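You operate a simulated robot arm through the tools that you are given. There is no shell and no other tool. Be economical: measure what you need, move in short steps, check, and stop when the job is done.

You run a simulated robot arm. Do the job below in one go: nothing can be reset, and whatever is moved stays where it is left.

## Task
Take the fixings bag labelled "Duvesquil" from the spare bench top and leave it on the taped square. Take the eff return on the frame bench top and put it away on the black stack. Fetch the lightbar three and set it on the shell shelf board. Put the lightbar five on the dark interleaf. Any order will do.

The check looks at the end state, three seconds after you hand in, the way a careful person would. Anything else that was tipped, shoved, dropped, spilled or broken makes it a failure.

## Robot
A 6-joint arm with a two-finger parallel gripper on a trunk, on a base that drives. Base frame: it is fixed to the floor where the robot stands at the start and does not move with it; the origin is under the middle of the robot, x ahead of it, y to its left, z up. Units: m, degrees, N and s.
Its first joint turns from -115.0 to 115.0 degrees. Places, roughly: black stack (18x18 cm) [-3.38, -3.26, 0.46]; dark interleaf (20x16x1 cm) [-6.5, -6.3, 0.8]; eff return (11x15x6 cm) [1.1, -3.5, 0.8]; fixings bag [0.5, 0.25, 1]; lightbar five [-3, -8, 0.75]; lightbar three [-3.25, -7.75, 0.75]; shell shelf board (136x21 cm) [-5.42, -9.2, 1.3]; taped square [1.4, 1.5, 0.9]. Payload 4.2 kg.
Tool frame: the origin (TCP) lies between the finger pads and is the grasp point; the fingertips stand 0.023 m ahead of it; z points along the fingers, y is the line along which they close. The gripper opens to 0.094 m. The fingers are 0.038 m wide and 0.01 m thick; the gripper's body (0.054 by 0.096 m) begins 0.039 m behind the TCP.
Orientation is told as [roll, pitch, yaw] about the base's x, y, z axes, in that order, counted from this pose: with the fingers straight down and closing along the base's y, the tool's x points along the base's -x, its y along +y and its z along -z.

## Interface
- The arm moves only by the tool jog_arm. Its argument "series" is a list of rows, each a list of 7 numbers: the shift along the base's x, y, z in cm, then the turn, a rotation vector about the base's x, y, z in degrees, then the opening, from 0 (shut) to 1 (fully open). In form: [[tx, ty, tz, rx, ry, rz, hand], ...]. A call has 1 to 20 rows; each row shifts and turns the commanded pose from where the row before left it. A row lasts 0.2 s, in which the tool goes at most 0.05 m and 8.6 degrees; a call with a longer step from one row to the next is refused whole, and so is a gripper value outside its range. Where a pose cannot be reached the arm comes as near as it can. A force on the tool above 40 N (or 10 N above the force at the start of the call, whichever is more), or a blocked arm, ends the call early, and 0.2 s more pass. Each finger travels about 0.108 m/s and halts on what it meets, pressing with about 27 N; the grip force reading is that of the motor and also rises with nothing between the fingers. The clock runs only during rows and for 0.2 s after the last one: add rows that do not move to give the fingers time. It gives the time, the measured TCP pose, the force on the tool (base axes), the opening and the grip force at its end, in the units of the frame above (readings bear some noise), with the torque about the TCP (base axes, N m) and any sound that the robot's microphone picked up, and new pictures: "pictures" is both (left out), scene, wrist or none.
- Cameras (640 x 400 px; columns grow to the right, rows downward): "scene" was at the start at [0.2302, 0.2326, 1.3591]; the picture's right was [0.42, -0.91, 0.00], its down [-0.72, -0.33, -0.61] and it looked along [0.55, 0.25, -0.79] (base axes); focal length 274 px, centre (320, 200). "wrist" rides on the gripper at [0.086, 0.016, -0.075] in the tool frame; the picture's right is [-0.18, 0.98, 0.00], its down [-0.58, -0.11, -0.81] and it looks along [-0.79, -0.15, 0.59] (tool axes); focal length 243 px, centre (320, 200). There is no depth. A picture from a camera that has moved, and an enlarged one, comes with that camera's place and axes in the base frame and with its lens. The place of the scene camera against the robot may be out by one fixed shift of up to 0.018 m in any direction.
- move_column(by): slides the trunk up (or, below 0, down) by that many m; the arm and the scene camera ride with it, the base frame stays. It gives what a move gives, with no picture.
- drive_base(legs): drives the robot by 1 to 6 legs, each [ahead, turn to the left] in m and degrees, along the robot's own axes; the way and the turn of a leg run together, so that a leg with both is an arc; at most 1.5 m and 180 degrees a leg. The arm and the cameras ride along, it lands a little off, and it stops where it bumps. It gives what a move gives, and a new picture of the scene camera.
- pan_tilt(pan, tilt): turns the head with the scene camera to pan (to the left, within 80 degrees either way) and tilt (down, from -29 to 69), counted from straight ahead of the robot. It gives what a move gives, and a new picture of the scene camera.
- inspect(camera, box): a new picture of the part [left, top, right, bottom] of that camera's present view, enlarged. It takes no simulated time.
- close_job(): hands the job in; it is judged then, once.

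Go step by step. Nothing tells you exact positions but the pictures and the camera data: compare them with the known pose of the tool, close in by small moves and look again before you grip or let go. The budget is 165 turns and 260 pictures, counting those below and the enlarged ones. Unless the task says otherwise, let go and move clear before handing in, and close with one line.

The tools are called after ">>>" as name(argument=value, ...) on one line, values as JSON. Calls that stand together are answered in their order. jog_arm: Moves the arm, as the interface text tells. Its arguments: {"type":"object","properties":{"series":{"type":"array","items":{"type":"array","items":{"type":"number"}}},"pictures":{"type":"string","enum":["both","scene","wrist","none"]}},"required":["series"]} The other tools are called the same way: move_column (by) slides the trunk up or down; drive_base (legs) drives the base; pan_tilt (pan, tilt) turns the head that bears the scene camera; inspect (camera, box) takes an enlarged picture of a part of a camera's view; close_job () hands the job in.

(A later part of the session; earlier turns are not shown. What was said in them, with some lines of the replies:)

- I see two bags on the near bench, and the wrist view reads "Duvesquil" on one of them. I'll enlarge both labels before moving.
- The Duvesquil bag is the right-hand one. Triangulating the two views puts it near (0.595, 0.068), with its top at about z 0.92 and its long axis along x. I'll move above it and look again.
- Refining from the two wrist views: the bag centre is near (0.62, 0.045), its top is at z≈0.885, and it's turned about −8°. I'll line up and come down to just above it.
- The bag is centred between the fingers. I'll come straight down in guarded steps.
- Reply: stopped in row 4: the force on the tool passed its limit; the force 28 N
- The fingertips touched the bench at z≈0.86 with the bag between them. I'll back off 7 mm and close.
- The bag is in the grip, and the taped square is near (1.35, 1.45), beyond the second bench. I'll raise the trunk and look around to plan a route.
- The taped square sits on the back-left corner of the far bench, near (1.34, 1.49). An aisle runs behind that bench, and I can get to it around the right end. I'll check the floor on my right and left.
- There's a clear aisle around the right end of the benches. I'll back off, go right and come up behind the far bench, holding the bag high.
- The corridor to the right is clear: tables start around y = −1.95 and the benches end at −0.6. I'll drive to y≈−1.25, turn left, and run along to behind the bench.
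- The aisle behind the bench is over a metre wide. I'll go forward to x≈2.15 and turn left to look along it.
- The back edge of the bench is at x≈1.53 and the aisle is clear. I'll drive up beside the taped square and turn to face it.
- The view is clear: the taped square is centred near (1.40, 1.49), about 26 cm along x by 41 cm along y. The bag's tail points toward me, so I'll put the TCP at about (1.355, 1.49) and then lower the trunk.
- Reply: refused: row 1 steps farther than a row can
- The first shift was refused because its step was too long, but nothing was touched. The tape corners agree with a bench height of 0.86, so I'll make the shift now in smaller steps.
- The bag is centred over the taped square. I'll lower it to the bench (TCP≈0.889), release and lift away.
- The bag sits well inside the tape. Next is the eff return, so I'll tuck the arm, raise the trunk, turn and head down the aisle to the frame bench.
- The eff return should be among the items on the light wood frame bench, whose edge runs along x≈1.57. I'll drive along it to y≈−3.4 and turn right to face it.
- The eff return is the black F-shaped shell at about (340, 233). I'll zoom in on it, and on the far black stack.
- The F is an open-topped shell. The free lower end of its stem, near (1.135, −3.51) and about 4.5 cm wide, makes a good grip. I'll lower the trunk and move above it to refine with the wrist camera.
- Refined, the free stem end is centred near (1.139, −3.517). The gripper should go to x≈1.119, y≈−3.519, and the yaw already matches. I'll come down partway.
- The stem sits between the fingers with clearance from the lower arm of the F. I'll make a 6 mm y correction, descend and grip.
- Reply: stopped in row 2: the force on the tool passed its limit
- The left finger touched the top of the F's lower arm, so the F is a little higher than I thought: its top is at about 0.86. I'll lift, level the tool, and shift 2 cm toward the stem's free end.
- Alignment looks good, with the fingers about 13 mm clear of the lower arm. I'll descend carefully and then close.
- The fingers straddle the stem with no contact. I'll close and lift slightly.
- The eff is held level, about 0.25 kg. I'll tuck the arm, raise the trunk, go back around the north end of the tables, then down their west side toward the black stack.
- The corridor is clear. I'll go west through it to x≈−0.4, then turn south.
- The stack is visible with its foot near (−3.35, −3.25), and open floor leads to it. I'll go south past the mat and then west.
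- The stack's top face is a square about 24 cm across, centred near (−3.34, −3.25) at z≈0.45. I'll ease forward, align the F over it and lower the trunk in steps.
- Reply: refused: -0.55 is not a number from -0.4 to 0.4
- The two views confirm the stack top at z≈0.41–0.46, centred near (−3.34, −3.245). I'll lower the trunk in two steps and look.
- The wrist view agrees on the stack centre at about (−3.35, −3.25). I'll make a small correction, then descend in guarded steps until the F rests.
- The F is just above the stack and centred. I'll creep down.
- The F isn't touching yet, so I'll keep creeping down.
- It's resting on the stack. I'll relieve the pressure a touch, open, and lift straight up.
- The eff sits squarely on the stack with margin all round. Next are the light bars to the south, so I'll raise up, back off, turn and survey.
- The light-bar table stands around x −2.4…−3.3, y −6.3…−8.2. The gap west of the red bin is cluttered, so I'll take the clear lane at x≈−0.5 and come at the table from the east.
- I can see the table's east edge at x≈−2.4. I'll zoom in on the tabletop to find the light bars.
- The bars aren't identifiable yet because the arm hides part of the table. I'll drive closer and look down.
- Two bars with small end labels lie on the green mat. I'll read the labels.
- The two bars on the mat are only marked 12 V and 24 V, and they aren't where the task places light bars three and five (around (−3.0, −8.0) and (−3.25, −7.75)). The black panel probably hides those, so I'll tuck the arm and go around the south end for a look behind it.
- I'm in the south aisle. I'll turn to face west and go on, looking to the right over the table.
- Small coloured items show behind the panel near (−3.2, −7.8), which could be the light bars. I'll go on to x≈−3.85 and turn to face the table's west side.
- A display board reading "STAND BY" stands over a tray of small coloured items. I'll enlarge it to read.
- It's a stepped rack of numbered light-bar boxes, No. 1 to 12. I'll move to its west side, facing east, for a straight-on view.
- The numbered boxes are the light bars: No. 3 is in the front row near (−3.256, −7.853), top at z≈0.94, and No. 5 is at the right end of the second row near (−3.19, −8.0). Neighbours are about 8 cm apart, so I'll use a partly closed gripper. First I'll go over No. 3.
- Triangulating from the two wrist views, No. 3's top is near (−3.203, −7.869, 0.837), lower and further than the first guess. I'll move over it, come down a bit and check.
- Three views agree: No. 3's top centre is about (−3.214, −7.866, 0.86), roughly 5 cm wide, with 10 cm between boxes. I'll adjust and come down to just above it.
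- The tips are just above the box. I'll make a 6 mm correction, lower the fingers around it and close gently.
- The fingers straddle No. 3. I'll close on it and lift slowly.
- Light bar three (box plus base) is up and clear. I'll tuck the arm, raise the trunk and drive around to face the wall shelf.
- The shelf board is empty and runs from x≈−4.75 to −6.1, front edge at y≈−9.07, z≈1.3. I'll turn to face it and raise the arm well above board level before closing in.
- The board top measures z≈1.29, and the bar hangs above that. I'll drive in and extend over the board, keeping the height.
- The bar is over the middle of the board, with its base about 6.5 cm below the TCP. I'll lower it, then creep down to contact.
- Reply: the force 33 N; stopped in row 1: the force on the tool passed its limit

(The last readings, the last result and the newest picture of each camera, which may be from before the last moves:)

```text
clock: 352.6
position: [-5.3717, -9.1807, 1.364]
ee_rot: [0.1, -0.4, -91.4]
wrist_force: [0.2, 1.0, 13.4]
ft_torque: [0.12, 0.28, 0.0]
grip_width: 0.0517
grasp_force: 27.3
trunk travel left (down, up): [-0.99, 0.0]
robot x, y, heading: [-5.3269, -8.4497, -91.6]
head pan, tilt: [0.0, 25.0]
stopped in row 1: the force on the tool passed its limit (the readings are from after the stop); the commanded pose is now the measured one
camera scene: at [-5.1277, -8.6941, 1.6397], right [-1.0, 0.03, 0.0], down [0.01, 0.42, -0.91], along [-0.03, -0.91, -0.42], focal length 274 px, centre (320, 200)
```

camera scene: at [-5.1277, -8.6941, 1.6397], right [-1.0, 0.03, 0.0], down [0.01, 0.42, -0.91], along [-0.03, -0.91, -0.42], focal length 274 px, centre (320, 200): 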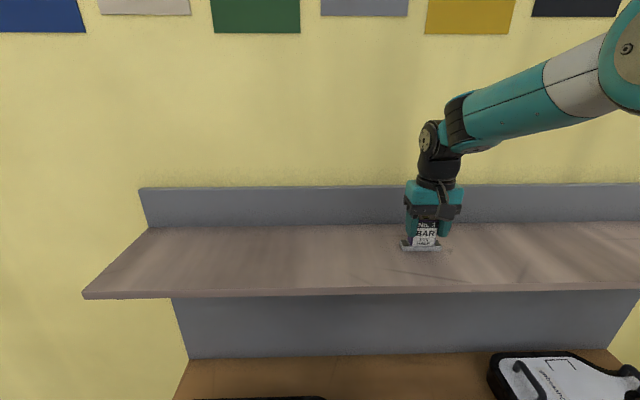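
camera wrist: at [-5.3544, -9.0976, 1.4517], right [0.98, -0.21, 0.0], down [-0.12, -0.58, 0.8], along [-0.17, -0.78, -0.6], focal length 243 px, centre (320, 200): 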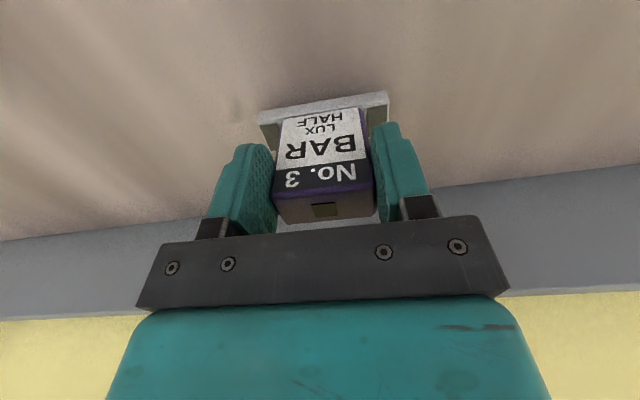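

The bar is on the board. I'll ease off a hair, open, and rise straight up.

>>> jog_arm(series=[[0, 0, 0.1, 0, 0, 0, 0], [0, 0, 0, 0, 0, 0, 0.6], [0, 0, 0, 0, 0, 0, 0.8], [0, 0, 0, 0, 0, 0, 0.9], [0, 0, 0, 0, 0, 0, 0.9]], pictures="none")

>>> jog_arm(series=[[0, 0, 2, 0, 0, 0, 0.9], [0, 0, 3, 0, 0, 0, 0.9], [0, 0, 4, 0, 0, 0, 0.9], [0, 0, 0, 0, 0, 0, 0.9]])

```text
clock: 353.8
position: [-5.3723, -9.1809, 1.3627]
ee_rot: [-0.1, -0.2, -91.4]
wrist_force: [-0.5, 0.6, 0.0]
ft_torque: [0.01, -0.02, 0.02]
grip_width: 0.0847
grasp_force: 0.1
trunk travel left (down, up): [-0.99, 0.0]
robot x, y, heading: [-5.3223, -8.4521, -91.9]
head pan, tilt: [0.0, 25.0]
```

```text
clock: 354.8
position: [-5.3718, -9.184, 1.4566]
ee_rot: [-0.1, -0.1, -91.5]
wrist_force: [0.0, 0.8, 0.0]
ft_torque: [-0.05, -0.01, 0.01]
grip_width: 0.0849
grasp_force: 0.0
trunk travel left (down, up): [-0.99, 0.0]
robot x, y, heading: [-5.3234, -8.4523, -91.9]
head pan, tilt: [0.0, 25.0]
camera scene: at [-5.1277, -8.695, 1.64], right [-1.0, 0.03, 0.0], down [0.01, 0.42, -0.91], along [-0.03, -0.91, -0.42], focal length 274 px, centre (320, 200)
camera wrist: at [-5.3532, -9.0983, 1.5306], right [0.98, -0.21, 0.0], down [-0.12, -0.58, 0.81], along [-0.17, -0.79, -0.59], focal length 243 px, centre (320, 200)
```

scene: 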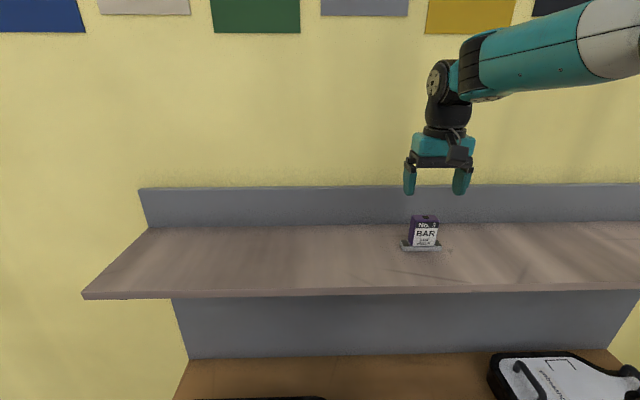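
wrist: 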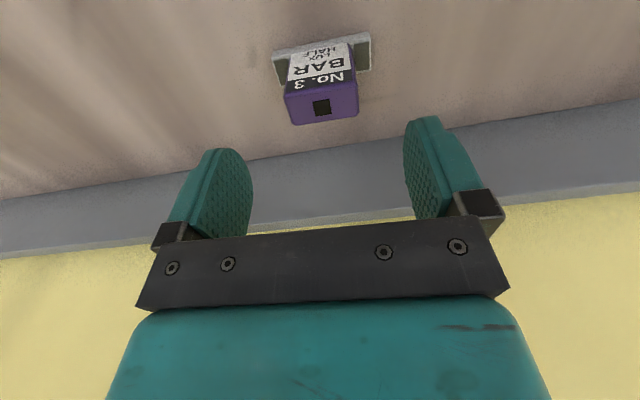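

Bar three stands upright on the board. Now for bar five: I'll retract, back out and return to the rack.

>>> jog_arm(series=[[0, 4, 1, 0, 0, 0, 0.9], [0, 4, 0, 0, 0, 0, 0.9], [0, 4, 0, 0, 0, 0, 0.9], [0, 4, 0, 0, 0, 0, 0.9]], pictures="none")

>>> drive_base(legs=[[-0.4, 0], [0, 92], [1.42, 0]])

>>> pan_tilt(pan=-10, tilt=45)

```text
clock: 355.8
position: [-5.3706, -9.0238, 1.4636]
ee_rot: [-0.1, -0.1, -91.5]
wrist_force: [-0.5, -0.3, 0.3]
ft_torque: [0.05, 0.01, 0.03]
grip_width: 0.0847
grasp_force: 0.1
trunk travel left (down, up): [-0.99, 0.0]
robot x, y, heading: [-5.327, -8.4506, -91.9]
head pan, tilt: [0.0, 25.0]
```

```text
clock: 368.6
position: [-3.3606, -8.1286, 1.465]
ee_rot: [-0.1, -0.1, -0.8]
wrist_force: [0.3, 0.6, 0.0]
ft_torque: [-0.01, 0.04, 0.0]
grip_width: 0.0844
grasp_force: 0.1
trunk travel left (down, up): [-0.99, 0.0]
robot x, y, heading: [-3.9336, -8.0931, -1.1]
head pan, tilt: [0.0, 25.0]
camera scene: at [-3.6755, -7.8933, 1.64], right [-0.02, -1.0, 0.0], down [-0.42, 0.01, -0.91], along [0.91, -0.02, -0.42], focal length 274 px, centre (320, 200)
```

scene: 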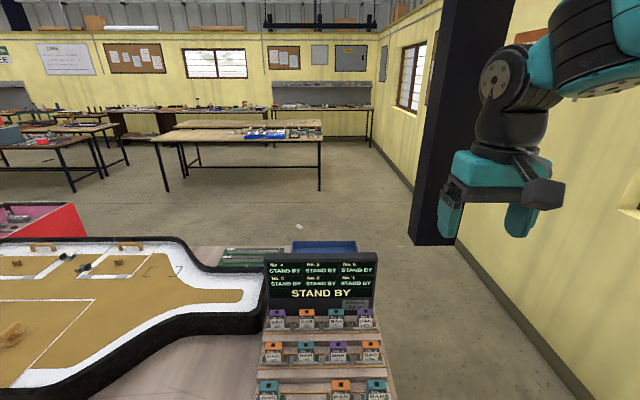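

```text
clock: 369.5
position: [-3.3606, -8.1292, 1.4661]
ee_rot: [-0.1, 0.0, -0.8]
wrist_force: [0.4, -1.3, -0.7]
ft_torque: [0.0, -0.01, -0.02]
grip_width: 0.0846
grasp_force: 0.1
trunk travel left (down, up): [-0.99, 0.0]
robot x, y, heading: [-3.9348, -8.0897, -0.9]
head pan, tilt: [-10.0, 45.0]
camera scene: at [-3.6877, -7.9072, 1.6094], right [-0.19, -0.98, 0.0], down [-0.69, 0.13, -0.71], along [0.69, -0.13, -0.71], focal length 274 px, centre (320, 200)
```

scene: 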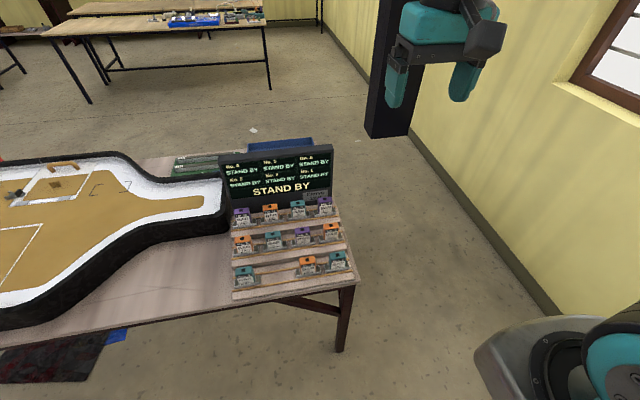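

From the earlier wrist views, No. 5's top is near (−3.144, −8.029, 0.925). I'll move over it and lower to check.

>>> jog_arm(series=[[4, 1.8, 0, 0, 0, 0.8, 0.9], [4, 1.8, 0, 0, 0, 0, 0.9], [4, 1.8, 0, 0, 0, 0, 0.9], [4, 1.8, 0, 0, 0, 0, 0.9], [4, 1.8, 0, 0, 0, 0, 0.9], [1.6, 1, 0, 0, 0, 0, 0.9], [0, 0, 0, 0, 0, 0, 0.9]], pictures="none")

>>> move_column(by=-0.38)

>>> jog_arm(series=[[0, 0, -2, 0, 0, 0, 0.9], [0, 0, 0, 0, 0, 0, 0.9]])

```text
clock: 371.1
position: [-3.1456, -8.0293, 1.4658]
ee_rot: [-0.1, -0.2, 0.0]
wrist_force: [-0.5, 0.6, -0.3]
ft_torque: [0.02, -0.02, 0.03]
grip_width: 0.0843
grasp_force: 0.0
trunk travel left (down, up): [-0.99, 0.0]
robot x, y, heading: [-3.9306, -8.091, -0.8]
head pan, tilt: [-10.0, 45.0]
```

```text
clock: 374.7
position: [-3.1455, -8.0292, 1.0865]
ee_rot: [-0.2, -0.1, 0.0]
wrist_force: [-0.2, -0.8, 0.0]
ft_torque: [0.0, -0.03, 0.02]
grip_width: 0.0847
grasp_force: 0.1
trunk travel left (down, up): [-0.61, 0.38]
robot x, y, heading: [-3.9353, -8.0923, -1.0]
head pan, tilt: [-10.0, 45.0]
```

```text
clock: 375.3
position: [-3.1471, -8.0305, 1.0664]
ee_rot: [-0.1, -0.1, 0.1]
wrist_force: [-0.2, -0.9, 0.2]
ft_torque: [-0.02, 0.0, 0.0]
grip_width: 0.0846
grasp_force: 0.1
trunk travel left (down, up): [-0.61, 0.38]
robot x, y, heading: [-3.9334, -8.0881, -1.1]
head pan, tilt: [-10.0, 45.0]
camera scene: at [-3.6877, -7.9071, 1.2294], right [-0.19, -0.98, 0.0], down [-0.69, 0.13, -0.71], along [0.69, -0.13, -0.71], focal length 274 px, centre (320, 200)
camera wrist: at [-3.2341, -8.0159, 1.1413], right [0.18, 0.98, 0.0], down [0.58, -0.11, 0.81], along [0.79, -0.15, -0.59], focal length 243 px, centre (320, 200)
```

scene: 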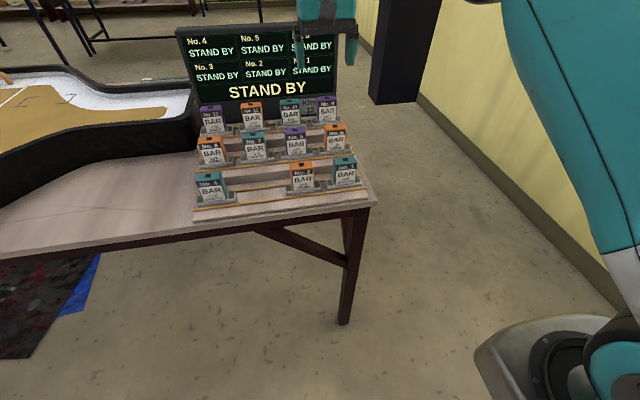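
wrist: 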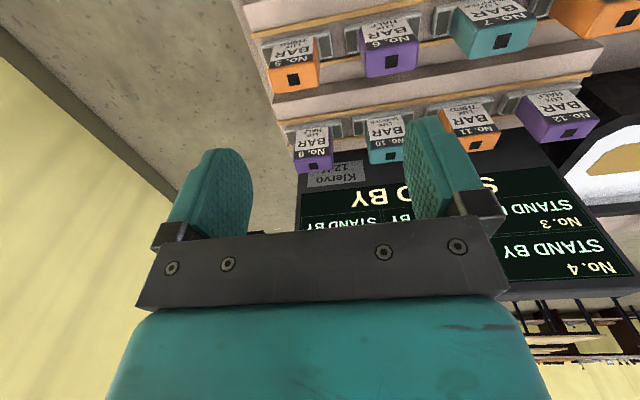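

Better triangulation puts No. 5 near (−3.112, −8.065), top ≈0.89, in line with No. 1 as expected. I'll shift and come down a little to confirm.

>>> jog_arm(series=[[2, -2, 0, 0, 0, 0, 0.9], [1.5, -1.5, 0, 0, 0, 0, 0.9], [0, 0, -4, 0, 0, 0, 0.9], [0, 0, -1.5, 0, 0, 0, 0.9], [0, 0, 0, 0, 0, 0, 0.9]])

>>> inspect(camera="wrist", box=[220, 0, 420, 125])

```text
clock: 376.5
position: [-3.1092, -8.0633, 1.0092]
ee_rot: [-0.1, -0.1, 0.0]
wrist_force: [-0.1, -0.1, 0.7]
ft_torque: [-0.02, 0.01, 0.02]
grip_width: 0.0846
grasp_force: 0.0
trunk travel left (down, up): [-0.61, 0.38]
robot x, y, heading: [-3.9328, -8.0916, -0.9]
head pan, tilt: [-10.0, 45.0]
camera scene: at [-3.6877, -7.9072, 1.2294], right [-0.19, -0.98, 0.0], down [-0.69, 0.13, -0.71], along [0.69, -0.13, -0.71], focal length 274 px, centre (320, 200)
camera wrist: at [-3.1966, -8.0488, 1.0846], right [0.18, 0.98, 0.0], down [0.58, -0.11, 0.81], along [0.79, -0.15, -0.59], focal length 243 px, centre (320, 200)
```

scene: 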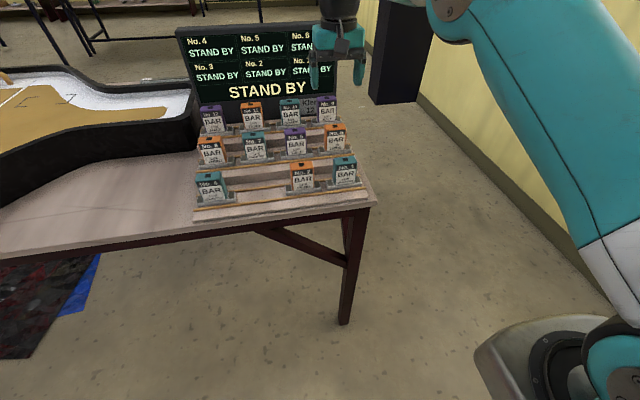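
wrist: 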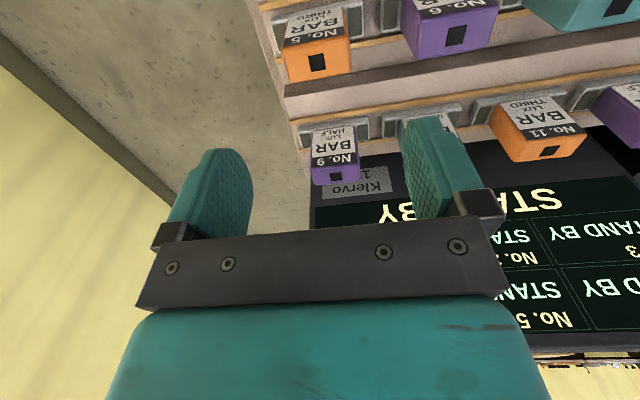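

```text
3.20 times, centred on (320, 62) of wrist
camera zoom: at [-3.1966, -8.0488, 1.0846], right [0.18, 0.98, 0.0], down [0.58, -0.11, 0.81], along [0.79, -0.15, -0.59], focal length 776 px, centre (320, 640)
```

zoom: 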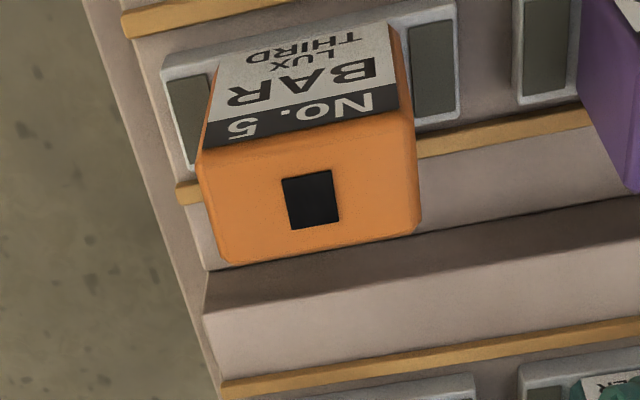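

No. 5 is centred at about (−3.113, −8.067), top 0.894. I'll descend around it in two stages.

>>> jog_arm(series=[[-0.4, -0.4, -3, 0, 0, 0, 0.9], [0, 0, -4, 0, 0, 0, 0.9], [0, 0, -2.5, 0, 0, 0, 0.9], [0, 0, 0, 0, 0, 0, 0.9]])

```text
clock: 377.5
position: [-3.1129, -8.0684, 0.917]
ee_rot: [-0.1, 0.0, 0.0]
wrist_force: [-0.2, -0.1, 0.4]
ft_torque: [0.01, 0.04, -0.03]
grip_width: 0.0845
grasp_force: 0.1
trunk travel left (down, up): [-0.61, 0.38]
robot x, y, heading: [-3.9295, -8.0898, -0.6]
head pan, tilt: [-10.0, 45.0]
camera scene: at [-3.6877, -7.9071, 1.2294], right [-0.19, -0.98, 0.0], down [-0.69, 0.13, -0.71], along [0.69, -0.13, -0.71], focal length 274 px, centre (320, 200)
camera wrist: at [-3.2005, -8.0529, 0.9912], right [0.18, 0.98, 0.0], down [0.58, -0.11, 0.81], along [0.79, -0.15, -0.59], focal length 243 px, centre (320, 200)
```

scene: 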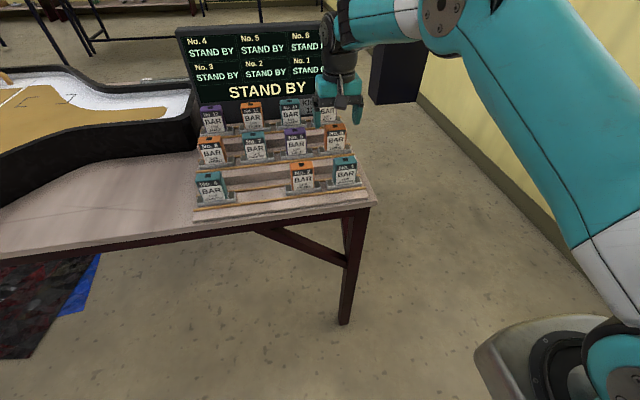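
wrist: 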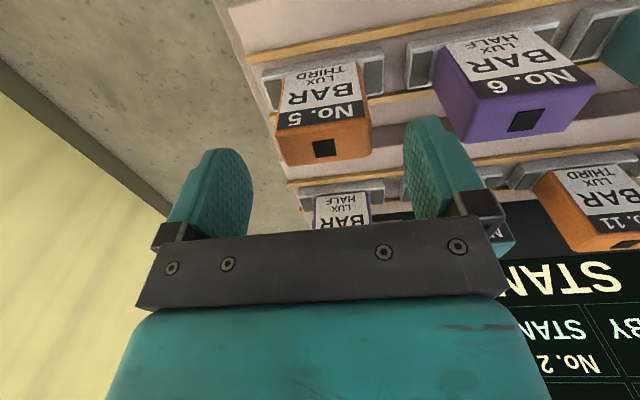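

Alignment is good. I'll lower to grip height, close, and lift.

>>> jog_arm(series=[[0.1, 0, -2, 0, 0, 0, 0.9], [0, 0, -1.8, 0, 0, 0, 0.9], [0, 0, 0, 0, 0, 0, 0.9]], pictures="wrist")

```text
clock: 378.3
position: [-3.1131, -8.0672, 0.8799]
ee_rot: [-0.1, -0.1, 0.0]
wrist_force: [0.3, 0.8, 0.0]
ft_torque: [0.02, -0.05, -0.01]
grip_width: 0.0843
grasp_force: 0.0
trunk travel left (down, up): [-0.61, 0.38]
robot x, y, heading: [-3.9307, -8.0912, -1.0]
head pan, tilt: [-10.0, 45.0]
camera wrist: at [-3.2004, -8.0528, 0.9532], right [0.18, 0.98, 0.0], down [0.58, -0.11, 0.81], along [0.79, -0.15, -0.59], focal length 243 px, centre (320, 200)
```

wrist: 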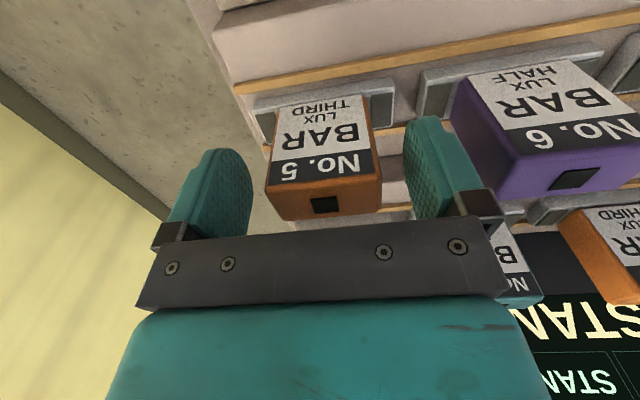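

>>> jog_arm(series=[[0, 0, 0, 0, 0, 0, 0.7], [0, 0, 0, 0, 0, 0, 0.3], [0, 0, 0, 0, 0, 0, 0], [0, 0, 0, 0, 0, 0, 0]], pictures="none")

>>> jog_arm(series=[[0, 0, 1, 0, 0, 0, 0], [0, 0, 2, 0, 0, 0, 0], [0, 0, 3, 0, 0, 0, 0], [0, 0, 4, 0, 0, 0, 0], [0, 0, 4, 0, 0, 0, 0], [0, 0, 0, 0, 0, 0, 0]])

```text
clock: 379.3
position: [-3.1128, -8.0674, 0.8798]
ee_rot: [-0.1, -0.1, -0.1]
wrist_force: [-0.4, -0.1, -0.1]
ft_torque: [-0.07, 0.0, 0.04]
grip_width: 0.0518
grasp_force: 26.9
trunk travel left (down, up): [-0.61, 0.38]
robot x, y, heading: [-3.9358, -8.0938, -1.0]
head pan, tilt: [-10.0, 45.0]
```

```text
clock: 380.7
position: [-3.1153, -8.0675, 1.0209]
ee_rot: [-0.1, 0.0, 0.1]
wrist_force: [0.0, 0.1, -2.1]
ft_torque: [-0.04, -0.01, 0.01]
grip_width: 0.0517
grasp_force: 27.1
trunk travel left (down, up): [-0.61, 0.38]
robot x, y, heading: [-3.9345, -8.0894, -1.0]
head pan, tilt: [-10.0, 45.0]
camera scene: at [-3.6876, -7.9071, 1.2293], right [-0.19, -0.98, 0.0], down [-0.69, 0.13, -0.71], along [0.69, -0.13, -0.71], focal length 274 px, centre (320, 200)
camera wrist: at [-3.2023, -8.0525, 1.0964], right [0.18, 0.98, 0.0], down [0.58, -0.11, 0.81], along [0.79, -0.15, -0.59], focal length 243 px, centre (320, 200)
```

scene: 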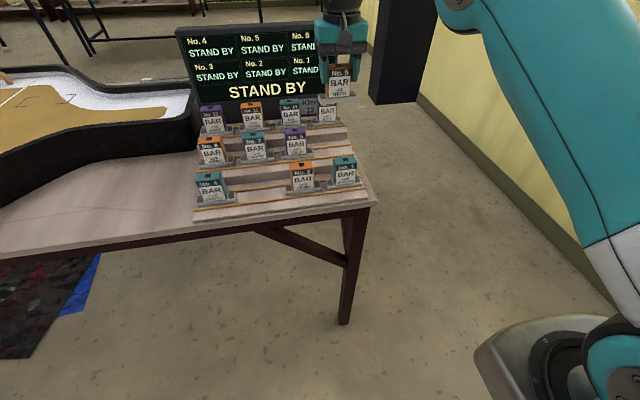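
wrist: 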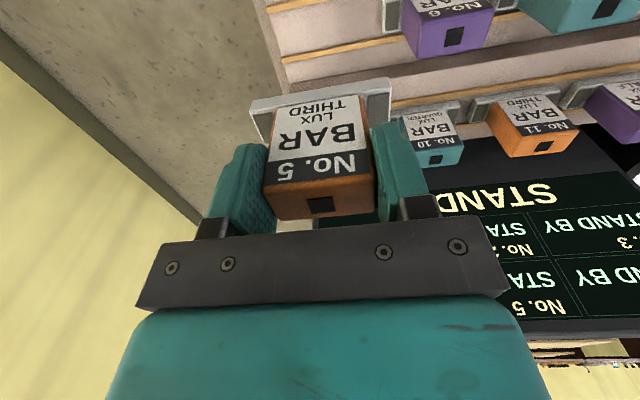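

Bar five is held and the rack is undisturbed. I'll tuck and raise the arm, then head west past table two to find the dark interleaf.

>>> jog_arm(series=[[0, 0, 4, 0, 0, 0, 0], [-4, 0, 2, 0, 0, 0, 0], [-4, 0, 0, 0, 0, 0, 0], [-4, 0, 0, 0, 0, 0, 0], [-4, 0, 0, 0, 0, 0, 0], [-4, 0, 0, 0, 0, 0, 0]], pictures="none")

>>> move_column(by=0.36)

>>> drive_base(legs=[[0, -89], [0, -89], [1.3, 0], [1.0, 0]])

>>> pan_tilt(pan=-30, tilt=35)

```text
clock: 382.1
position: [-3.3158, -8.067, 1.0795]
ee_rot: [-0.1, -0.1, 0.1]
wrist_force: [1.0, 0.5, -1.5]
ft_torque: [-0.02, 0.03, 0.03]
grip_width: 0.0516
grasp_force: 26.6
trunk travel left (down, up): [-0.61, 0.38]
robot x, y, heading: [-3.9353, -8.0906, -0.7]
head pan, tilt: [-10.0, 45.0]
```

```text
clock: 385.6
position: [-3.3148, -8.0682, 1.4392]
ee_rot: [0.0, -0.1, 0.0]
wrist_force: [0.4, -0.3, -1.2]
ft_torque: [-0.02, -0.01, -0.01]
grip_width: 0.0514
grasp_force: 26.8
trunk travel left (down, up): [-0.97, 0.02]
robot x, y, heading: [-3.9325, -8.0906, -0.8]
head pan, tilt: [-10.0, 45.0]
```

```text
clock: 404.4
position: [-6.8357, -8.1001, 1.4406]
ee_rot: [-0.2, -0.2, 178.9]
wrist_force: [0.3, 0.1, -2.4]
ft_torque: [0.0, 0.01, 0.02]
grip_width: 0.052
grasp_force: 26.9
trunk travel left (down, up): [-0.97, 0.02]
robot x, y, heading: [-6.2166, -8.0863, 177.6]
head pan, tilt: [-10.0, 45.0]
camera scene: at [-6.4455, -8.2552, 1.5894], right [0.21, 0.98, 0.0], down [0.69, -0.15, -0.71], along [-0.69, 0.15, -0.71], focal length 274 px, centre (320, 200)
```

scene: 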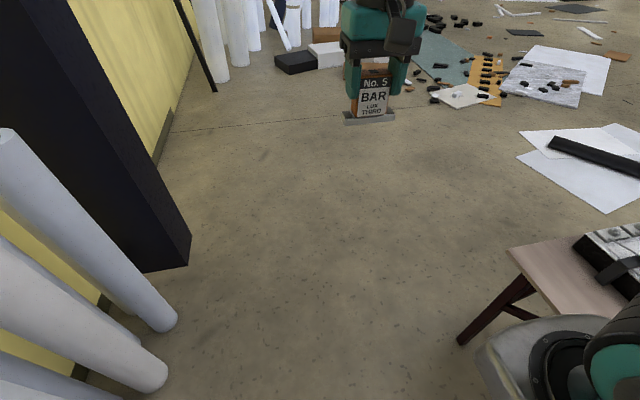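

```text
clock: 405.2
position: [-6.8365, -8.0992, 1.439]
ee_rot: [-0.1, 0.0, 178.8]
wrist_force: [-0.1, -0.6, -1.1]
ft_torque: [0.0, 0.01, 0.01]
grip_width: 0.0519
grasp_force: 26.9
trunk travel left (down, up): [-0.97, 0.02]
robot x, y, heading: [-6.2164, -8.0876, 177.6]
head pan, tilt: [-30.0, 35.0]
camera scene: at [-6.4407, -8.2255, 1.6041], right [0.53, 0.85, 0.0], down [0.49, -0.31, -0.82], along [-0.69, 0.44, -0.57], focal length 274 px, centre (320, 200)
```

scene: 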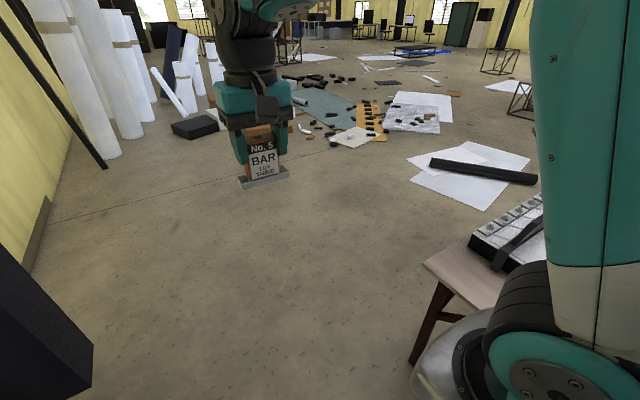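

Table two's southwest corner is near (−6.85, −7.46). I'll go around to its west side, level with y≈−6.4, and face east.

>>> drive_base(legs=[[1.1, 0], [0, -88], [1.45, 0]])

>>> pan_tilt(pan=-60, tilt=30)

```text
clock: 421.2
position: [-7.3168, -5.9962, 1.4394]
ee_rot: [0.0, -0.1, 90.7]
wrist_force: [-0.1, 0.0, -0.5]
ft_torque: [-0.02, 0.01, 0.02]
grip_width: 0.0518
grasp_force: 27.2
trunk travel left (down, up): [-0.97, 0.02]
robot x, y, heading: [-7.2872, -6.6143, 89.9]
head pan, tilt: [-30.0, 35.0]
camera scene: at [-7.4253, -6.3783, 1.6042], right [0.86, -0.5, 0.0], down [-0.29, -0.5, -0.82], along [0.41, 0.71, -0.57], focal length 274 px, centre (320, 200)
```

scene: 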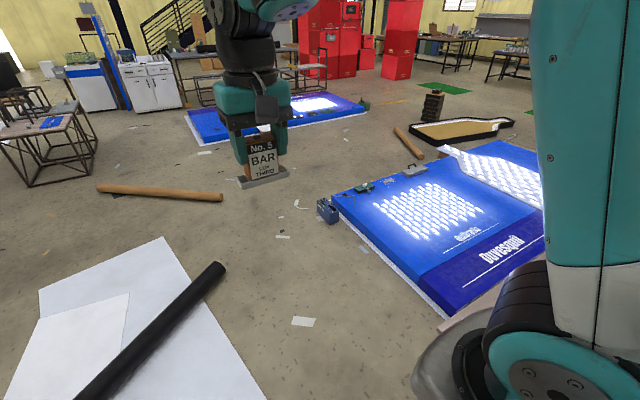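

```text
clock: 422.1
position: [-7.3151, -5.9977, 1.44]
ee_rot: [-0.1, -0.1, 90.7]
wrist_force: [0.1, 0.0, -1.2]
ft_torque: [0.0, -0.02, -0.03]
grip_width: 0.0518
grasp_force: 26.9
trunk travel left (down, up): [-0.97, 0.02]
robot x, y, heading: [-7.2869, -6.6143, 89.8]
head pan, tilt: [-60.0, 30.0]
camera scene: at [-7.3912, -6.4094, 1.612], right [0.5, -0.87, 0.0], down [-0.43, -0.25, -0.87], along [0.75, 0.43, -0.5], focal length 274 px, centre (320, 200)
```

scene: 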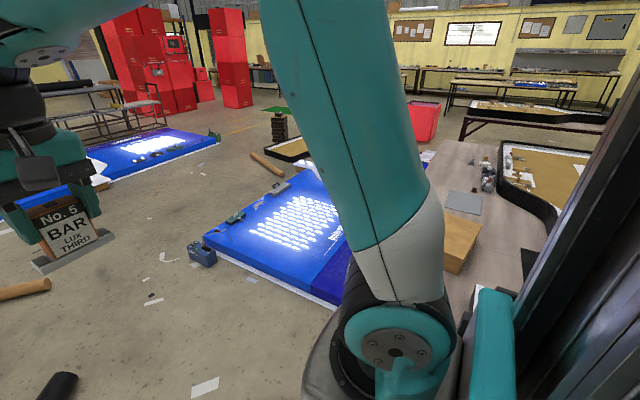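

I'll turn to face the table and look at its northwest area.

>>> drive_base(legs=[[0, -90]])

>>> pan_tilt(pan=10, tilt=45)

```text
clock: 426.3
position: [-6.6694, -6.5583, 1.4402]
ee_rot: [-0.1, -0.2, 3.2]
wrist_force: [0.3, -0.7, -1.8]
ft_torque: [0.0, 0.03, -0.01]
grip_width: 0.0517
grasp_force: 26.8
trunk travel left (down, up): [-0.97, 0.02]
robot x, y, heading: [-7.2813, -6.6133, 2.2]
head pan, tilt: [-60.0, 30.0]
camera scene: at [-7.0827, -6.4836, 1.612], right [-0.85, -0.53, 0.0], down [-0.27, 0.42, -0.87], along [0.46, -0.73, -0.5], focal length 274 px, centre (320, 200)
```

scene: 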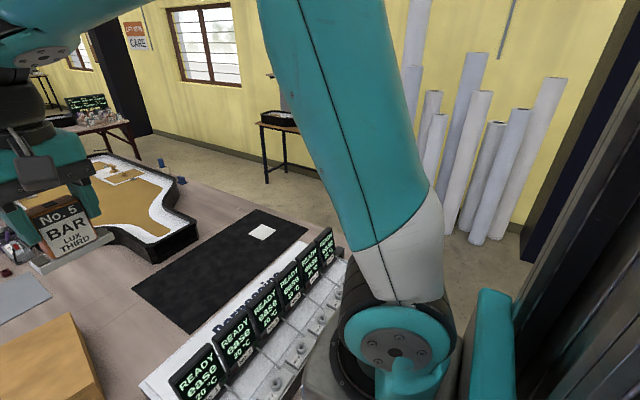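

```text
clock: 427.7
position: [-6.6693, -6.5563, 1.44]
ee_rot: [-0.2, -0.1, 3.1]
wrist_force: [0.3, 0.3, -0.6]
ft_torque: [-0.02, 0.0, 0.03]
grip_width: 0.0519
grasp_force: 26.8
trunk travel left (down, up): [-0.97, 0.02]
robot x, y, heading: [-7.2899, -6.6114, 2.3]
head pan, tilt: [10.0, 45.0]
camera scene: at [-7.0513, -6.39, 1.5894], right [0.21, -0.98, 0.0], down [-0.69, -0.15, -0.71], along [0.69, 0.15, -0.71], focal length 274 px, centre (320, 200)
```

scene: 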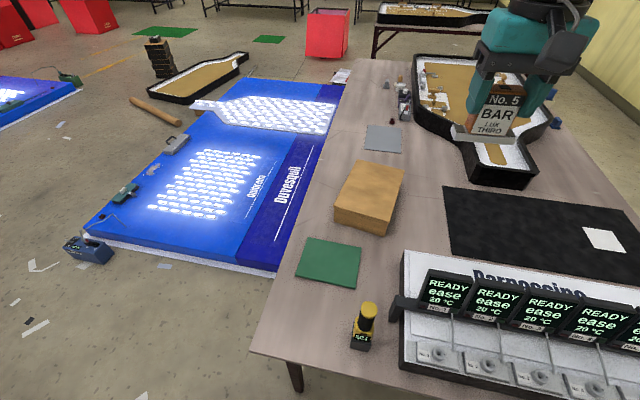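

The dark green 20×16 cm sheet lies right where the interleaf should be, centred near (−6.56, −6.315). I'll zoom to confirm and move the bar above it.

>>> inspect(camera="scene", box=[270, 160, 420, 360])

>>> jog_arm(series=[[1.8, 4, 0, 0, 0, -3.1, 0], [1.8, 4, 0, 0, 0, 0, 0], [1.8, 4, 0, 0, 0, 0, 0], [1.8, 4, 0, 0, 0, 0, 0], [1.8, 4, 0, 0, 0, 0, 0], [1.8, 4, 0, 0, 0, 0, 0], [0, 0, 0, 0, 0, 0, 0]], pictures="none")

>>> move_column(by=-0.38)

>>> jog_arm(series=[[0, 0, -1, 0, 0, 0, 0], [0, 0, 0, 0, 0, 0, 0]])

```text
2.00 times, centred on (345, 260) of scene
camera zoom: at [-7.0513, -6.39, 1.5894], right [0.21, -0.98, 0.0], down [-0.69, -0.15, -0.71], along [0.69, 0.15, -0.71], focal length 548 px, centre (270, 80)
```

zoom: 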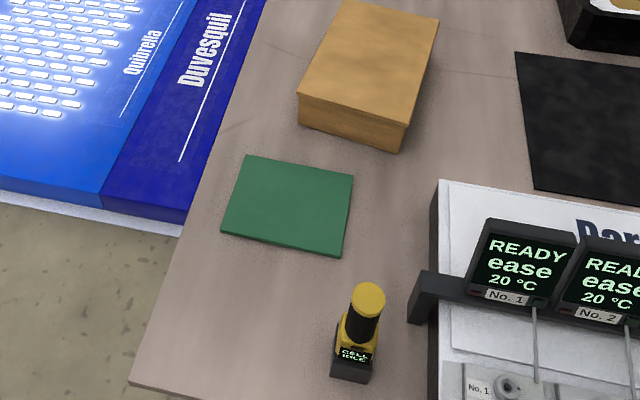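

```text
clock: 429.3
position: [-6.5703, -6.3284, 1.44]
ee_rot: [-0.1, 0.0, 0.0]
wrist_force: [-0.7, -0.3, -1.2]
ft_torque: [0.0, 0.04, -0.01]
grip_width: 0.0517
grasp_force: 26.9
out of reach, approached as far as the arm can: row 6
trunk travel left (down, up): [-0.97, 0.02]
robot x, y, heading: [-7.2852, -6.614, 2.0]
head pan, tilt: [10.0, 45.0]
```

```text
clock: 432.9
position: [-6.57, -6.3289, 1.0608]
ee_rot: [-0.1, -0.1, -0.1]
wrist_force: [0.7, -0.9, -1.5]
ft_torque: [-0.02, 0.01, -0.03]
grip_width: 0.0514
grasp_force: 26.8
trunk travel left (down, up): [-0.59, 0.4]
robot x, y, heading: [-7.2848, -6.6125, 2.2]
head pan, tilt: [10.0, 45.0]
```

```text
clock: 433.5
position: [-6.5696, -6.3281, 1.0516]
ee_rot: [-0.1, -0.1, 0.0]
wrist_force: [0.0, 0.0, -1.1]
ft_torque: [0.0, 0.0, -0.02]
grip_width: 0.0514
grasp_force: 26.4
trunk travel left (down, up): [-0.59, 0.4]
robot x, y, heading: [-7.2839, -6.6116, 2.1]
head pan, tilt: [10.0, 45.0]
camera scene: at [-7.0513, -6.3899, 1.2093], right [0.21, -0.98, 0.0], down [-0.69, -0.15, -0.71], along [0.69, 0.15, -0.71], focal length 274 px, centre (320, 200)
camera wrist: at [-6.6569, -6.3132, 1.1247], right [0.18, 0.98, 0.0], down [0.58, -0.11, 0.81], along [0.79, -0.15, -0.59], focal length 243 px, centre (320, 200)
```

scene: 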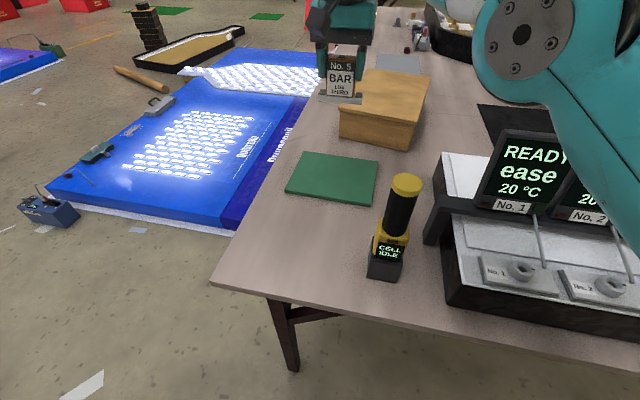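
wrist: 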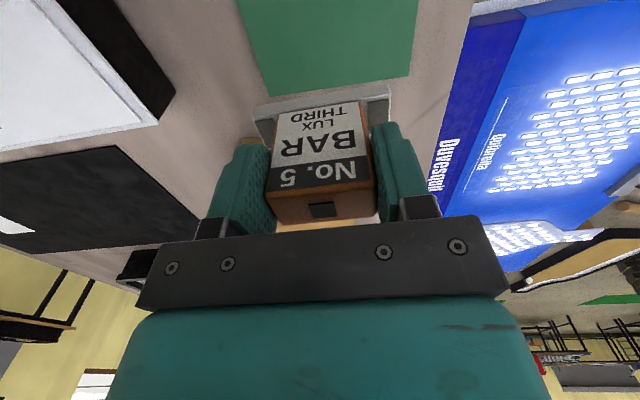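

The interleaf's far edge in the wrist view puts its centre at about (−6.563, −6.327), directly under the bar. I'll lower it to just above, then creep.

>>> jog_arm(series=[[0.4, 0, -4, 0, 0, 0, 0], [0, 0, -4, 0, 0, 0, 0], [0, 0, -4, 0, 0, 0, 0], [0, 0, -2, 0, 0, 0, 0], [0, 0, 0, 0, 0, 0, 0]])

```text
clock: 434.7
position: [-6.5656, -6.3302, 0.9133]
ee_rot: [-0.1, -0.1, 0.0]
wrist_force: [0.4, 0.4, -1.1]
ft_torque: [-0.01, 0.04, 0.0]
grip_width: 0.0516
grasp_force: 27.4
trunk travel left (down, up): [-0.59, 0.4]
robot x, y, heading: [-7.286, -6.6135, 2.1]
head pan, tilt: [10.0, 45.0]
camera scene: at [-7.0513, -6.3899, 1.2094], right [0.21, -0.98, 0.0], down [-0.69, -0.15, -0.71], along [0.69, 0.15, -0.71], focal length 274 px, centre (320, 200)
camera wrist: at [-6.652, -6.3156, 0.9868], right [0.18, 0.98, 0.0], down [0.58, -0.11, 0.81], along [0.79, -0.15, -0.59], focal length 243 px, centre (320, 200)
```

scene: 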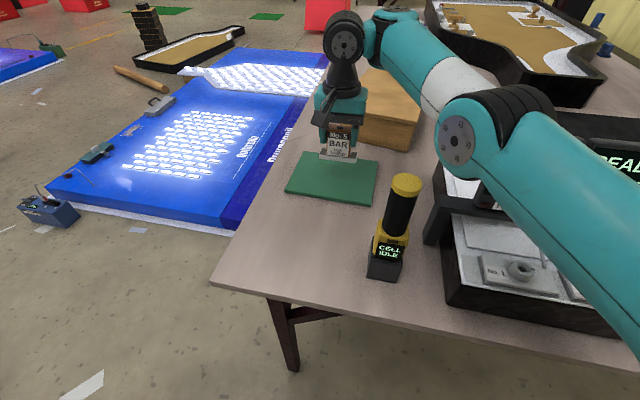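
wrist: 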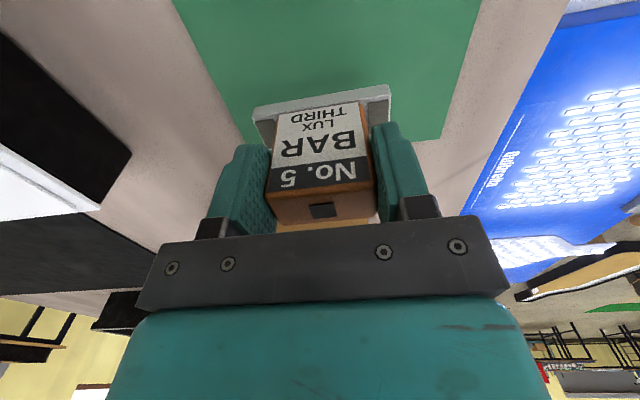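

The bar is well centred over the sheet. Creeping down.

>>> jog_arm(series=[[0, 0, -1.5, 0, 0, 0, 0], [0, 0, -1, 0, 0, 0, 0], [0, 0, -0.5, 0, 0, 0, 0], [0, 0, 0, 0, 0, 0, 0]], pictures="none")

>>> jog_arm(series=[[0, 0, -0.3, 0, 0, 0, 0], [0, 0, -0.3, 0, 0, 0, 0], [0, 0, 0, 0, 0, 0, 0]], pictures="none")

>>> jog_arm(series=[[0, 0, -0.3, 0, 0, 0, 0], [0, 0, 0, 0, 0, 0, 0]], pictures="scene")

```text
clock: 435.7
position: [-6.5647, -6.3289, 0.8829]
ee_rot: [-0.1, -0.1, -0.1]
wrist_force: [-0.2, -0.7, -1.2]
ft_torque: [0.01, -0.02, 0.03]
grip_width: 0.0516
grasp_force: 27.6
trunk travel left (down, up): [-0.59, 0.4]
robot x, y, heading: [-7.2842, -6.6141, 2.2]
head pan, tilt: [10.0, 45.0]
```

```text
clock: 436.5
position: [-6.5655, -6.3287, 0.8778]
ee_rot: [-0.1, -0.1, -0.1]
wrist_force: [0.3, 0.1, -1.2]
ft_torque: [0.0, 0.04, 0.02]
grip_width: 0.0518
grasp_force: 27.4
trunk travel left (down, up): [-0.59, 0.4]
robot x, y, heading: [-7.2897, -6.6113, 2.1]
head pan, tilt: [10.0, 45.0]
```

```text
clock: 437.1
position: [-6.5653, -6.3283, 0.873]
ee_rot: [-0.1, -0.2, 0.1]
wrist_force: [0.2, -0.2, -1.6]
ft_torque: [0.02, 0.03, -0.02]
grip_width: 0.0519
grasp_force: 27.5
trunk travel left (down, up): [-0.59, 0.4]
robot x, y, heading: [-7.2851, -6.613, 2.1]
head pan, tilt: [10.0, 45.0]
camera scene: at [-7.0513, -6.3899, 1.2093], right [0.21, -0.98, 0.0], down [-0.69, -0.15, -0.71], along [0.69, 0.15, -0.71], focal length 274 px, centre (320, 200)
```

scene: 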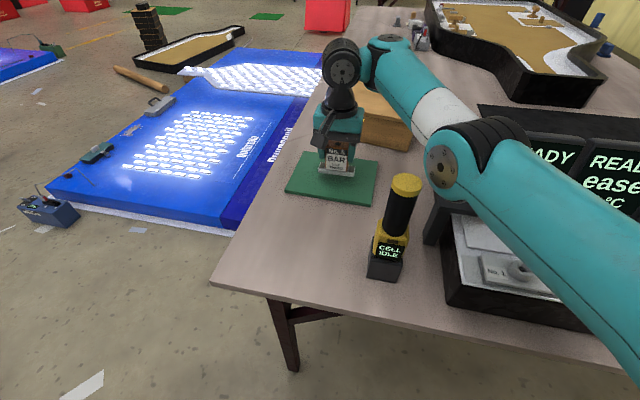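

No contact yet, so I'll keep creeping.

>>> jog_arm(series=[[0, 0, -0.3, 0, 0, 0, 0], [0, 0, -0.3, 0, 0, 0, 0], [0, 0, 0, 0, 0, 0, 0]], pictures="none")

>>> jog_arm(series=[[0, 0, -0.3, 0, 0, 0, 0], [0, 0, 0, 0, 0, 0, 0]], pictures="none")

```text
clock: 437.9
position: [-6.5663, -6.3268, 0.867]
ee_rot: [0.0, -0.1, 0.0]
wrist_force: [-0.9, 0.0, -1.3]
ft_torque: [-0.02, 0.02, -0.01]
grip_width: 0.0517
grasp_force: 26.9
trunk travel left (down, up): [-0.59, 0.4]
robot x, y, heading: [-7.2863, -6.6164, 2.3]
head pan, tilt: [10.0, 45.0]
```

```text
clock: 438.5
position: [-6.5651, -6.3283, 0.8647]
ee_rot: [-0.1, -0.1, -0.1]
wrist_force: [0.8, 0.1, -1.1]
ft_torque: [0.0, 0.02, 0.02]
grip_width: 0.0515
grasp_force: 27.0
trunk travel left (down, up): [-0.59, 0.4]
robot x, y, heading: [-7.2881, -6.6178, 2.3]
head pan, tilt: [10.0, 45.0]
```

>>> jog_arm(series=[[0, 0, -0.3, 0, 0, 0, 0], [0, 0, -0.3, 0, 0, 0, 0], [0, 0, 0, 0, 0, 0, 0]], pictures="none")

>>> inspect(camera="scene", box=[270, 110, 410, 220])

```text
clock: 439.3
position: [-6.5662, -6.3284, 0.8578]
ee_rot: [-0.1, -0.2, 0.1]
wrist_force: [0.6, -0.2, 0.0]
ft_torque: [-0.02, 0.02, 0.0]
grip_width: 0.0516
grasp_force: 27.1
trunk travel left (down, up): [-0.59, 0.4]
robot x, y, heading: [-7.2876, -6.616, 2.0]
head pan, tilt: [10.0, 45.0]
```

```text
3.64 times, centred on (340, 165) of scene
camera zoom: at [-7.0513, -6.3899, 1.2093], right [0.21, -0.98, 0.0], down [-0.69, -0.15, -0.71], along [0.69, 0.15, -0.71], focal length 997 px, centre (247, 327)
```

zoom: 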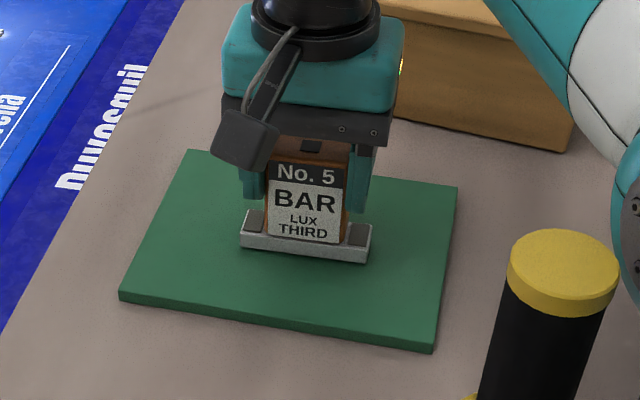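

It's just about touching: the carried weight has vanished from the force reading. One more small step to confirm.

>>> jog_arm(series=[[0, 0, -0.2, 0, 0, 0, 0], [0, 0, 0, 0, 0, 0, 0]], pictures="none")

```text
clock: 439.9
position: [-6.565, -6.3291, 0.8555]
ee_rot: [-0.1, -0.2, 0.0]
wrist_force: [0.4, -0.5, 1.5]
ft_torque: [0.12, 0.03, 0.04]
grip_width: 0.0516
grasp_force: 27.0
trunk travel left (down, up): [-0.59, 0.4]
robot x, y, heading: [-7.2813, -6.6151, 2.1]
head pan, tilt: [10.0, 45.0]
```

Contact is confirmed. I'll release and rise clear.

>>> jog_arm(series=[[0, 0, 0, 0, 0, 0, 0.6], [0, 0, 0, 0, 0, 0, 0.8], [0, 0, 0, 0, 0, 0, 0.9], [0, 0, 0, 0, 0, 0, 0.9]], pictures="none")

>>> jog_arm(series=[[0, 0, 2, 0, 0, 0, 0.9], [0, 0, 3, 0, 0, 0, 0.9], [0, 0, 4, 0, 0, 0, 0.9], [0, 0, 4, 0, 0, 0, 0.9], [-3, 0, 3, 0, 0, 0, 0.9], [0, 0, 0, 0, 0, 0, 0.9]])

>>> inspect(camera="scene", box=[270, 110, 410, 220])

```text
clock: 440.9
position: [-6.5653, -6.3287, 0.8551]
ee_rot: [-0.1, 0.0, 0.1]
wrist_force: [0.4, 0.0, -0.2]
ft_torque: [-0.03, -0.03, 0.01]
grip_width: 0.0847
grasp_force: 0.1
trunk travel left (down, up): [-0.59, 0.4]
robot x, y, heading: [-7.2833, -6.611, 1.9]
head pan, tilt: [10.0, 45.0]
```

```text
clock: 442.3
position: [-6.5977, -6.3305, 1.017]
ee_rot: [-0.1, -0.1, 0.0]
wrist_force: [0.9, -0.8, -0.8]
ft_torque: [0.0, 0.0, 0.01]
grip_width: 0.0846
grasp_force: 0.0
trunk travel left (down, up): [-0.59, 0.4]
robot x, y, heading: [-7.2845, -6.6148, 1.8]
head pan, tilt: [10.0, 45.0]
camera scene: at [-7.0512, -6.3899, 1.2093], right [0.21, -0.98, 0.0], down [-0.69, -0.15, -0.71], along [0.69, 0.15, -0.71], focal length 274 px, centre (320, 200)
camera wrist: at [-6.6829, -6.3163, 1.0904], right [0.18, 0.98, 0.0], down [0.58, -0.11, 0.81], along [0.79, -0.15, -0.59], focal length 243 px, centre (320, 200)
```

scene: 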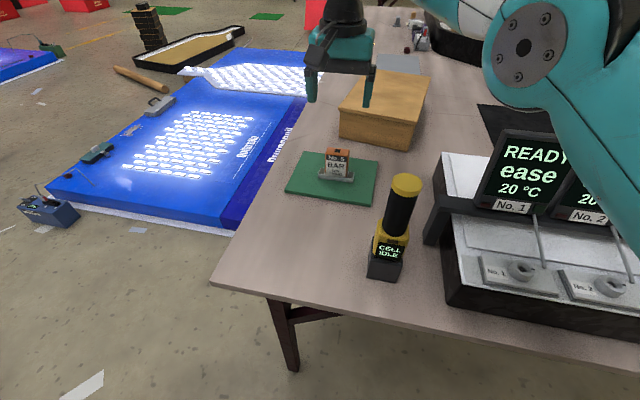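
wrist: 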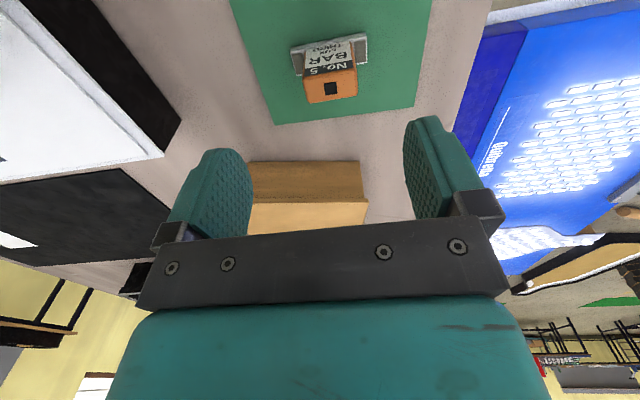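

```text
3.64 times, centred on (340, 165) of scene
camera zoom: at [-7.0512, -6.3899, 1.2093], right [0.21, -0.98, 0.0], down [-0.69, -0.15, -0.71], along [0.69, 0.15, -0.71], focal length 997 px, centre (247, 327)
```

zoom: 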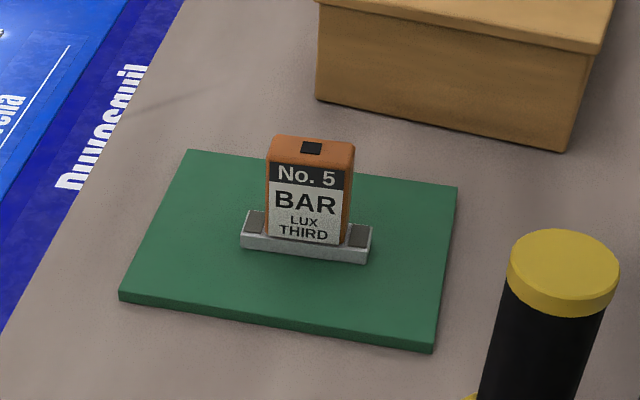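

Bar five stands upright in the middle of the dark interleaf and the gripper is clear. All four items are placed, so I'm handing in.

>>> close_job()

```text
The job is handed in.
```

All four items are in place and the job is handed in: the Duvesquil bag on the taped square, the eff return on the black stack, light bar three (No. 3) on the shell shelf board, and light bar five (No. 5) on the dark interleaf. I took the dark green sheet as the interleaf because it matched the given size and position.
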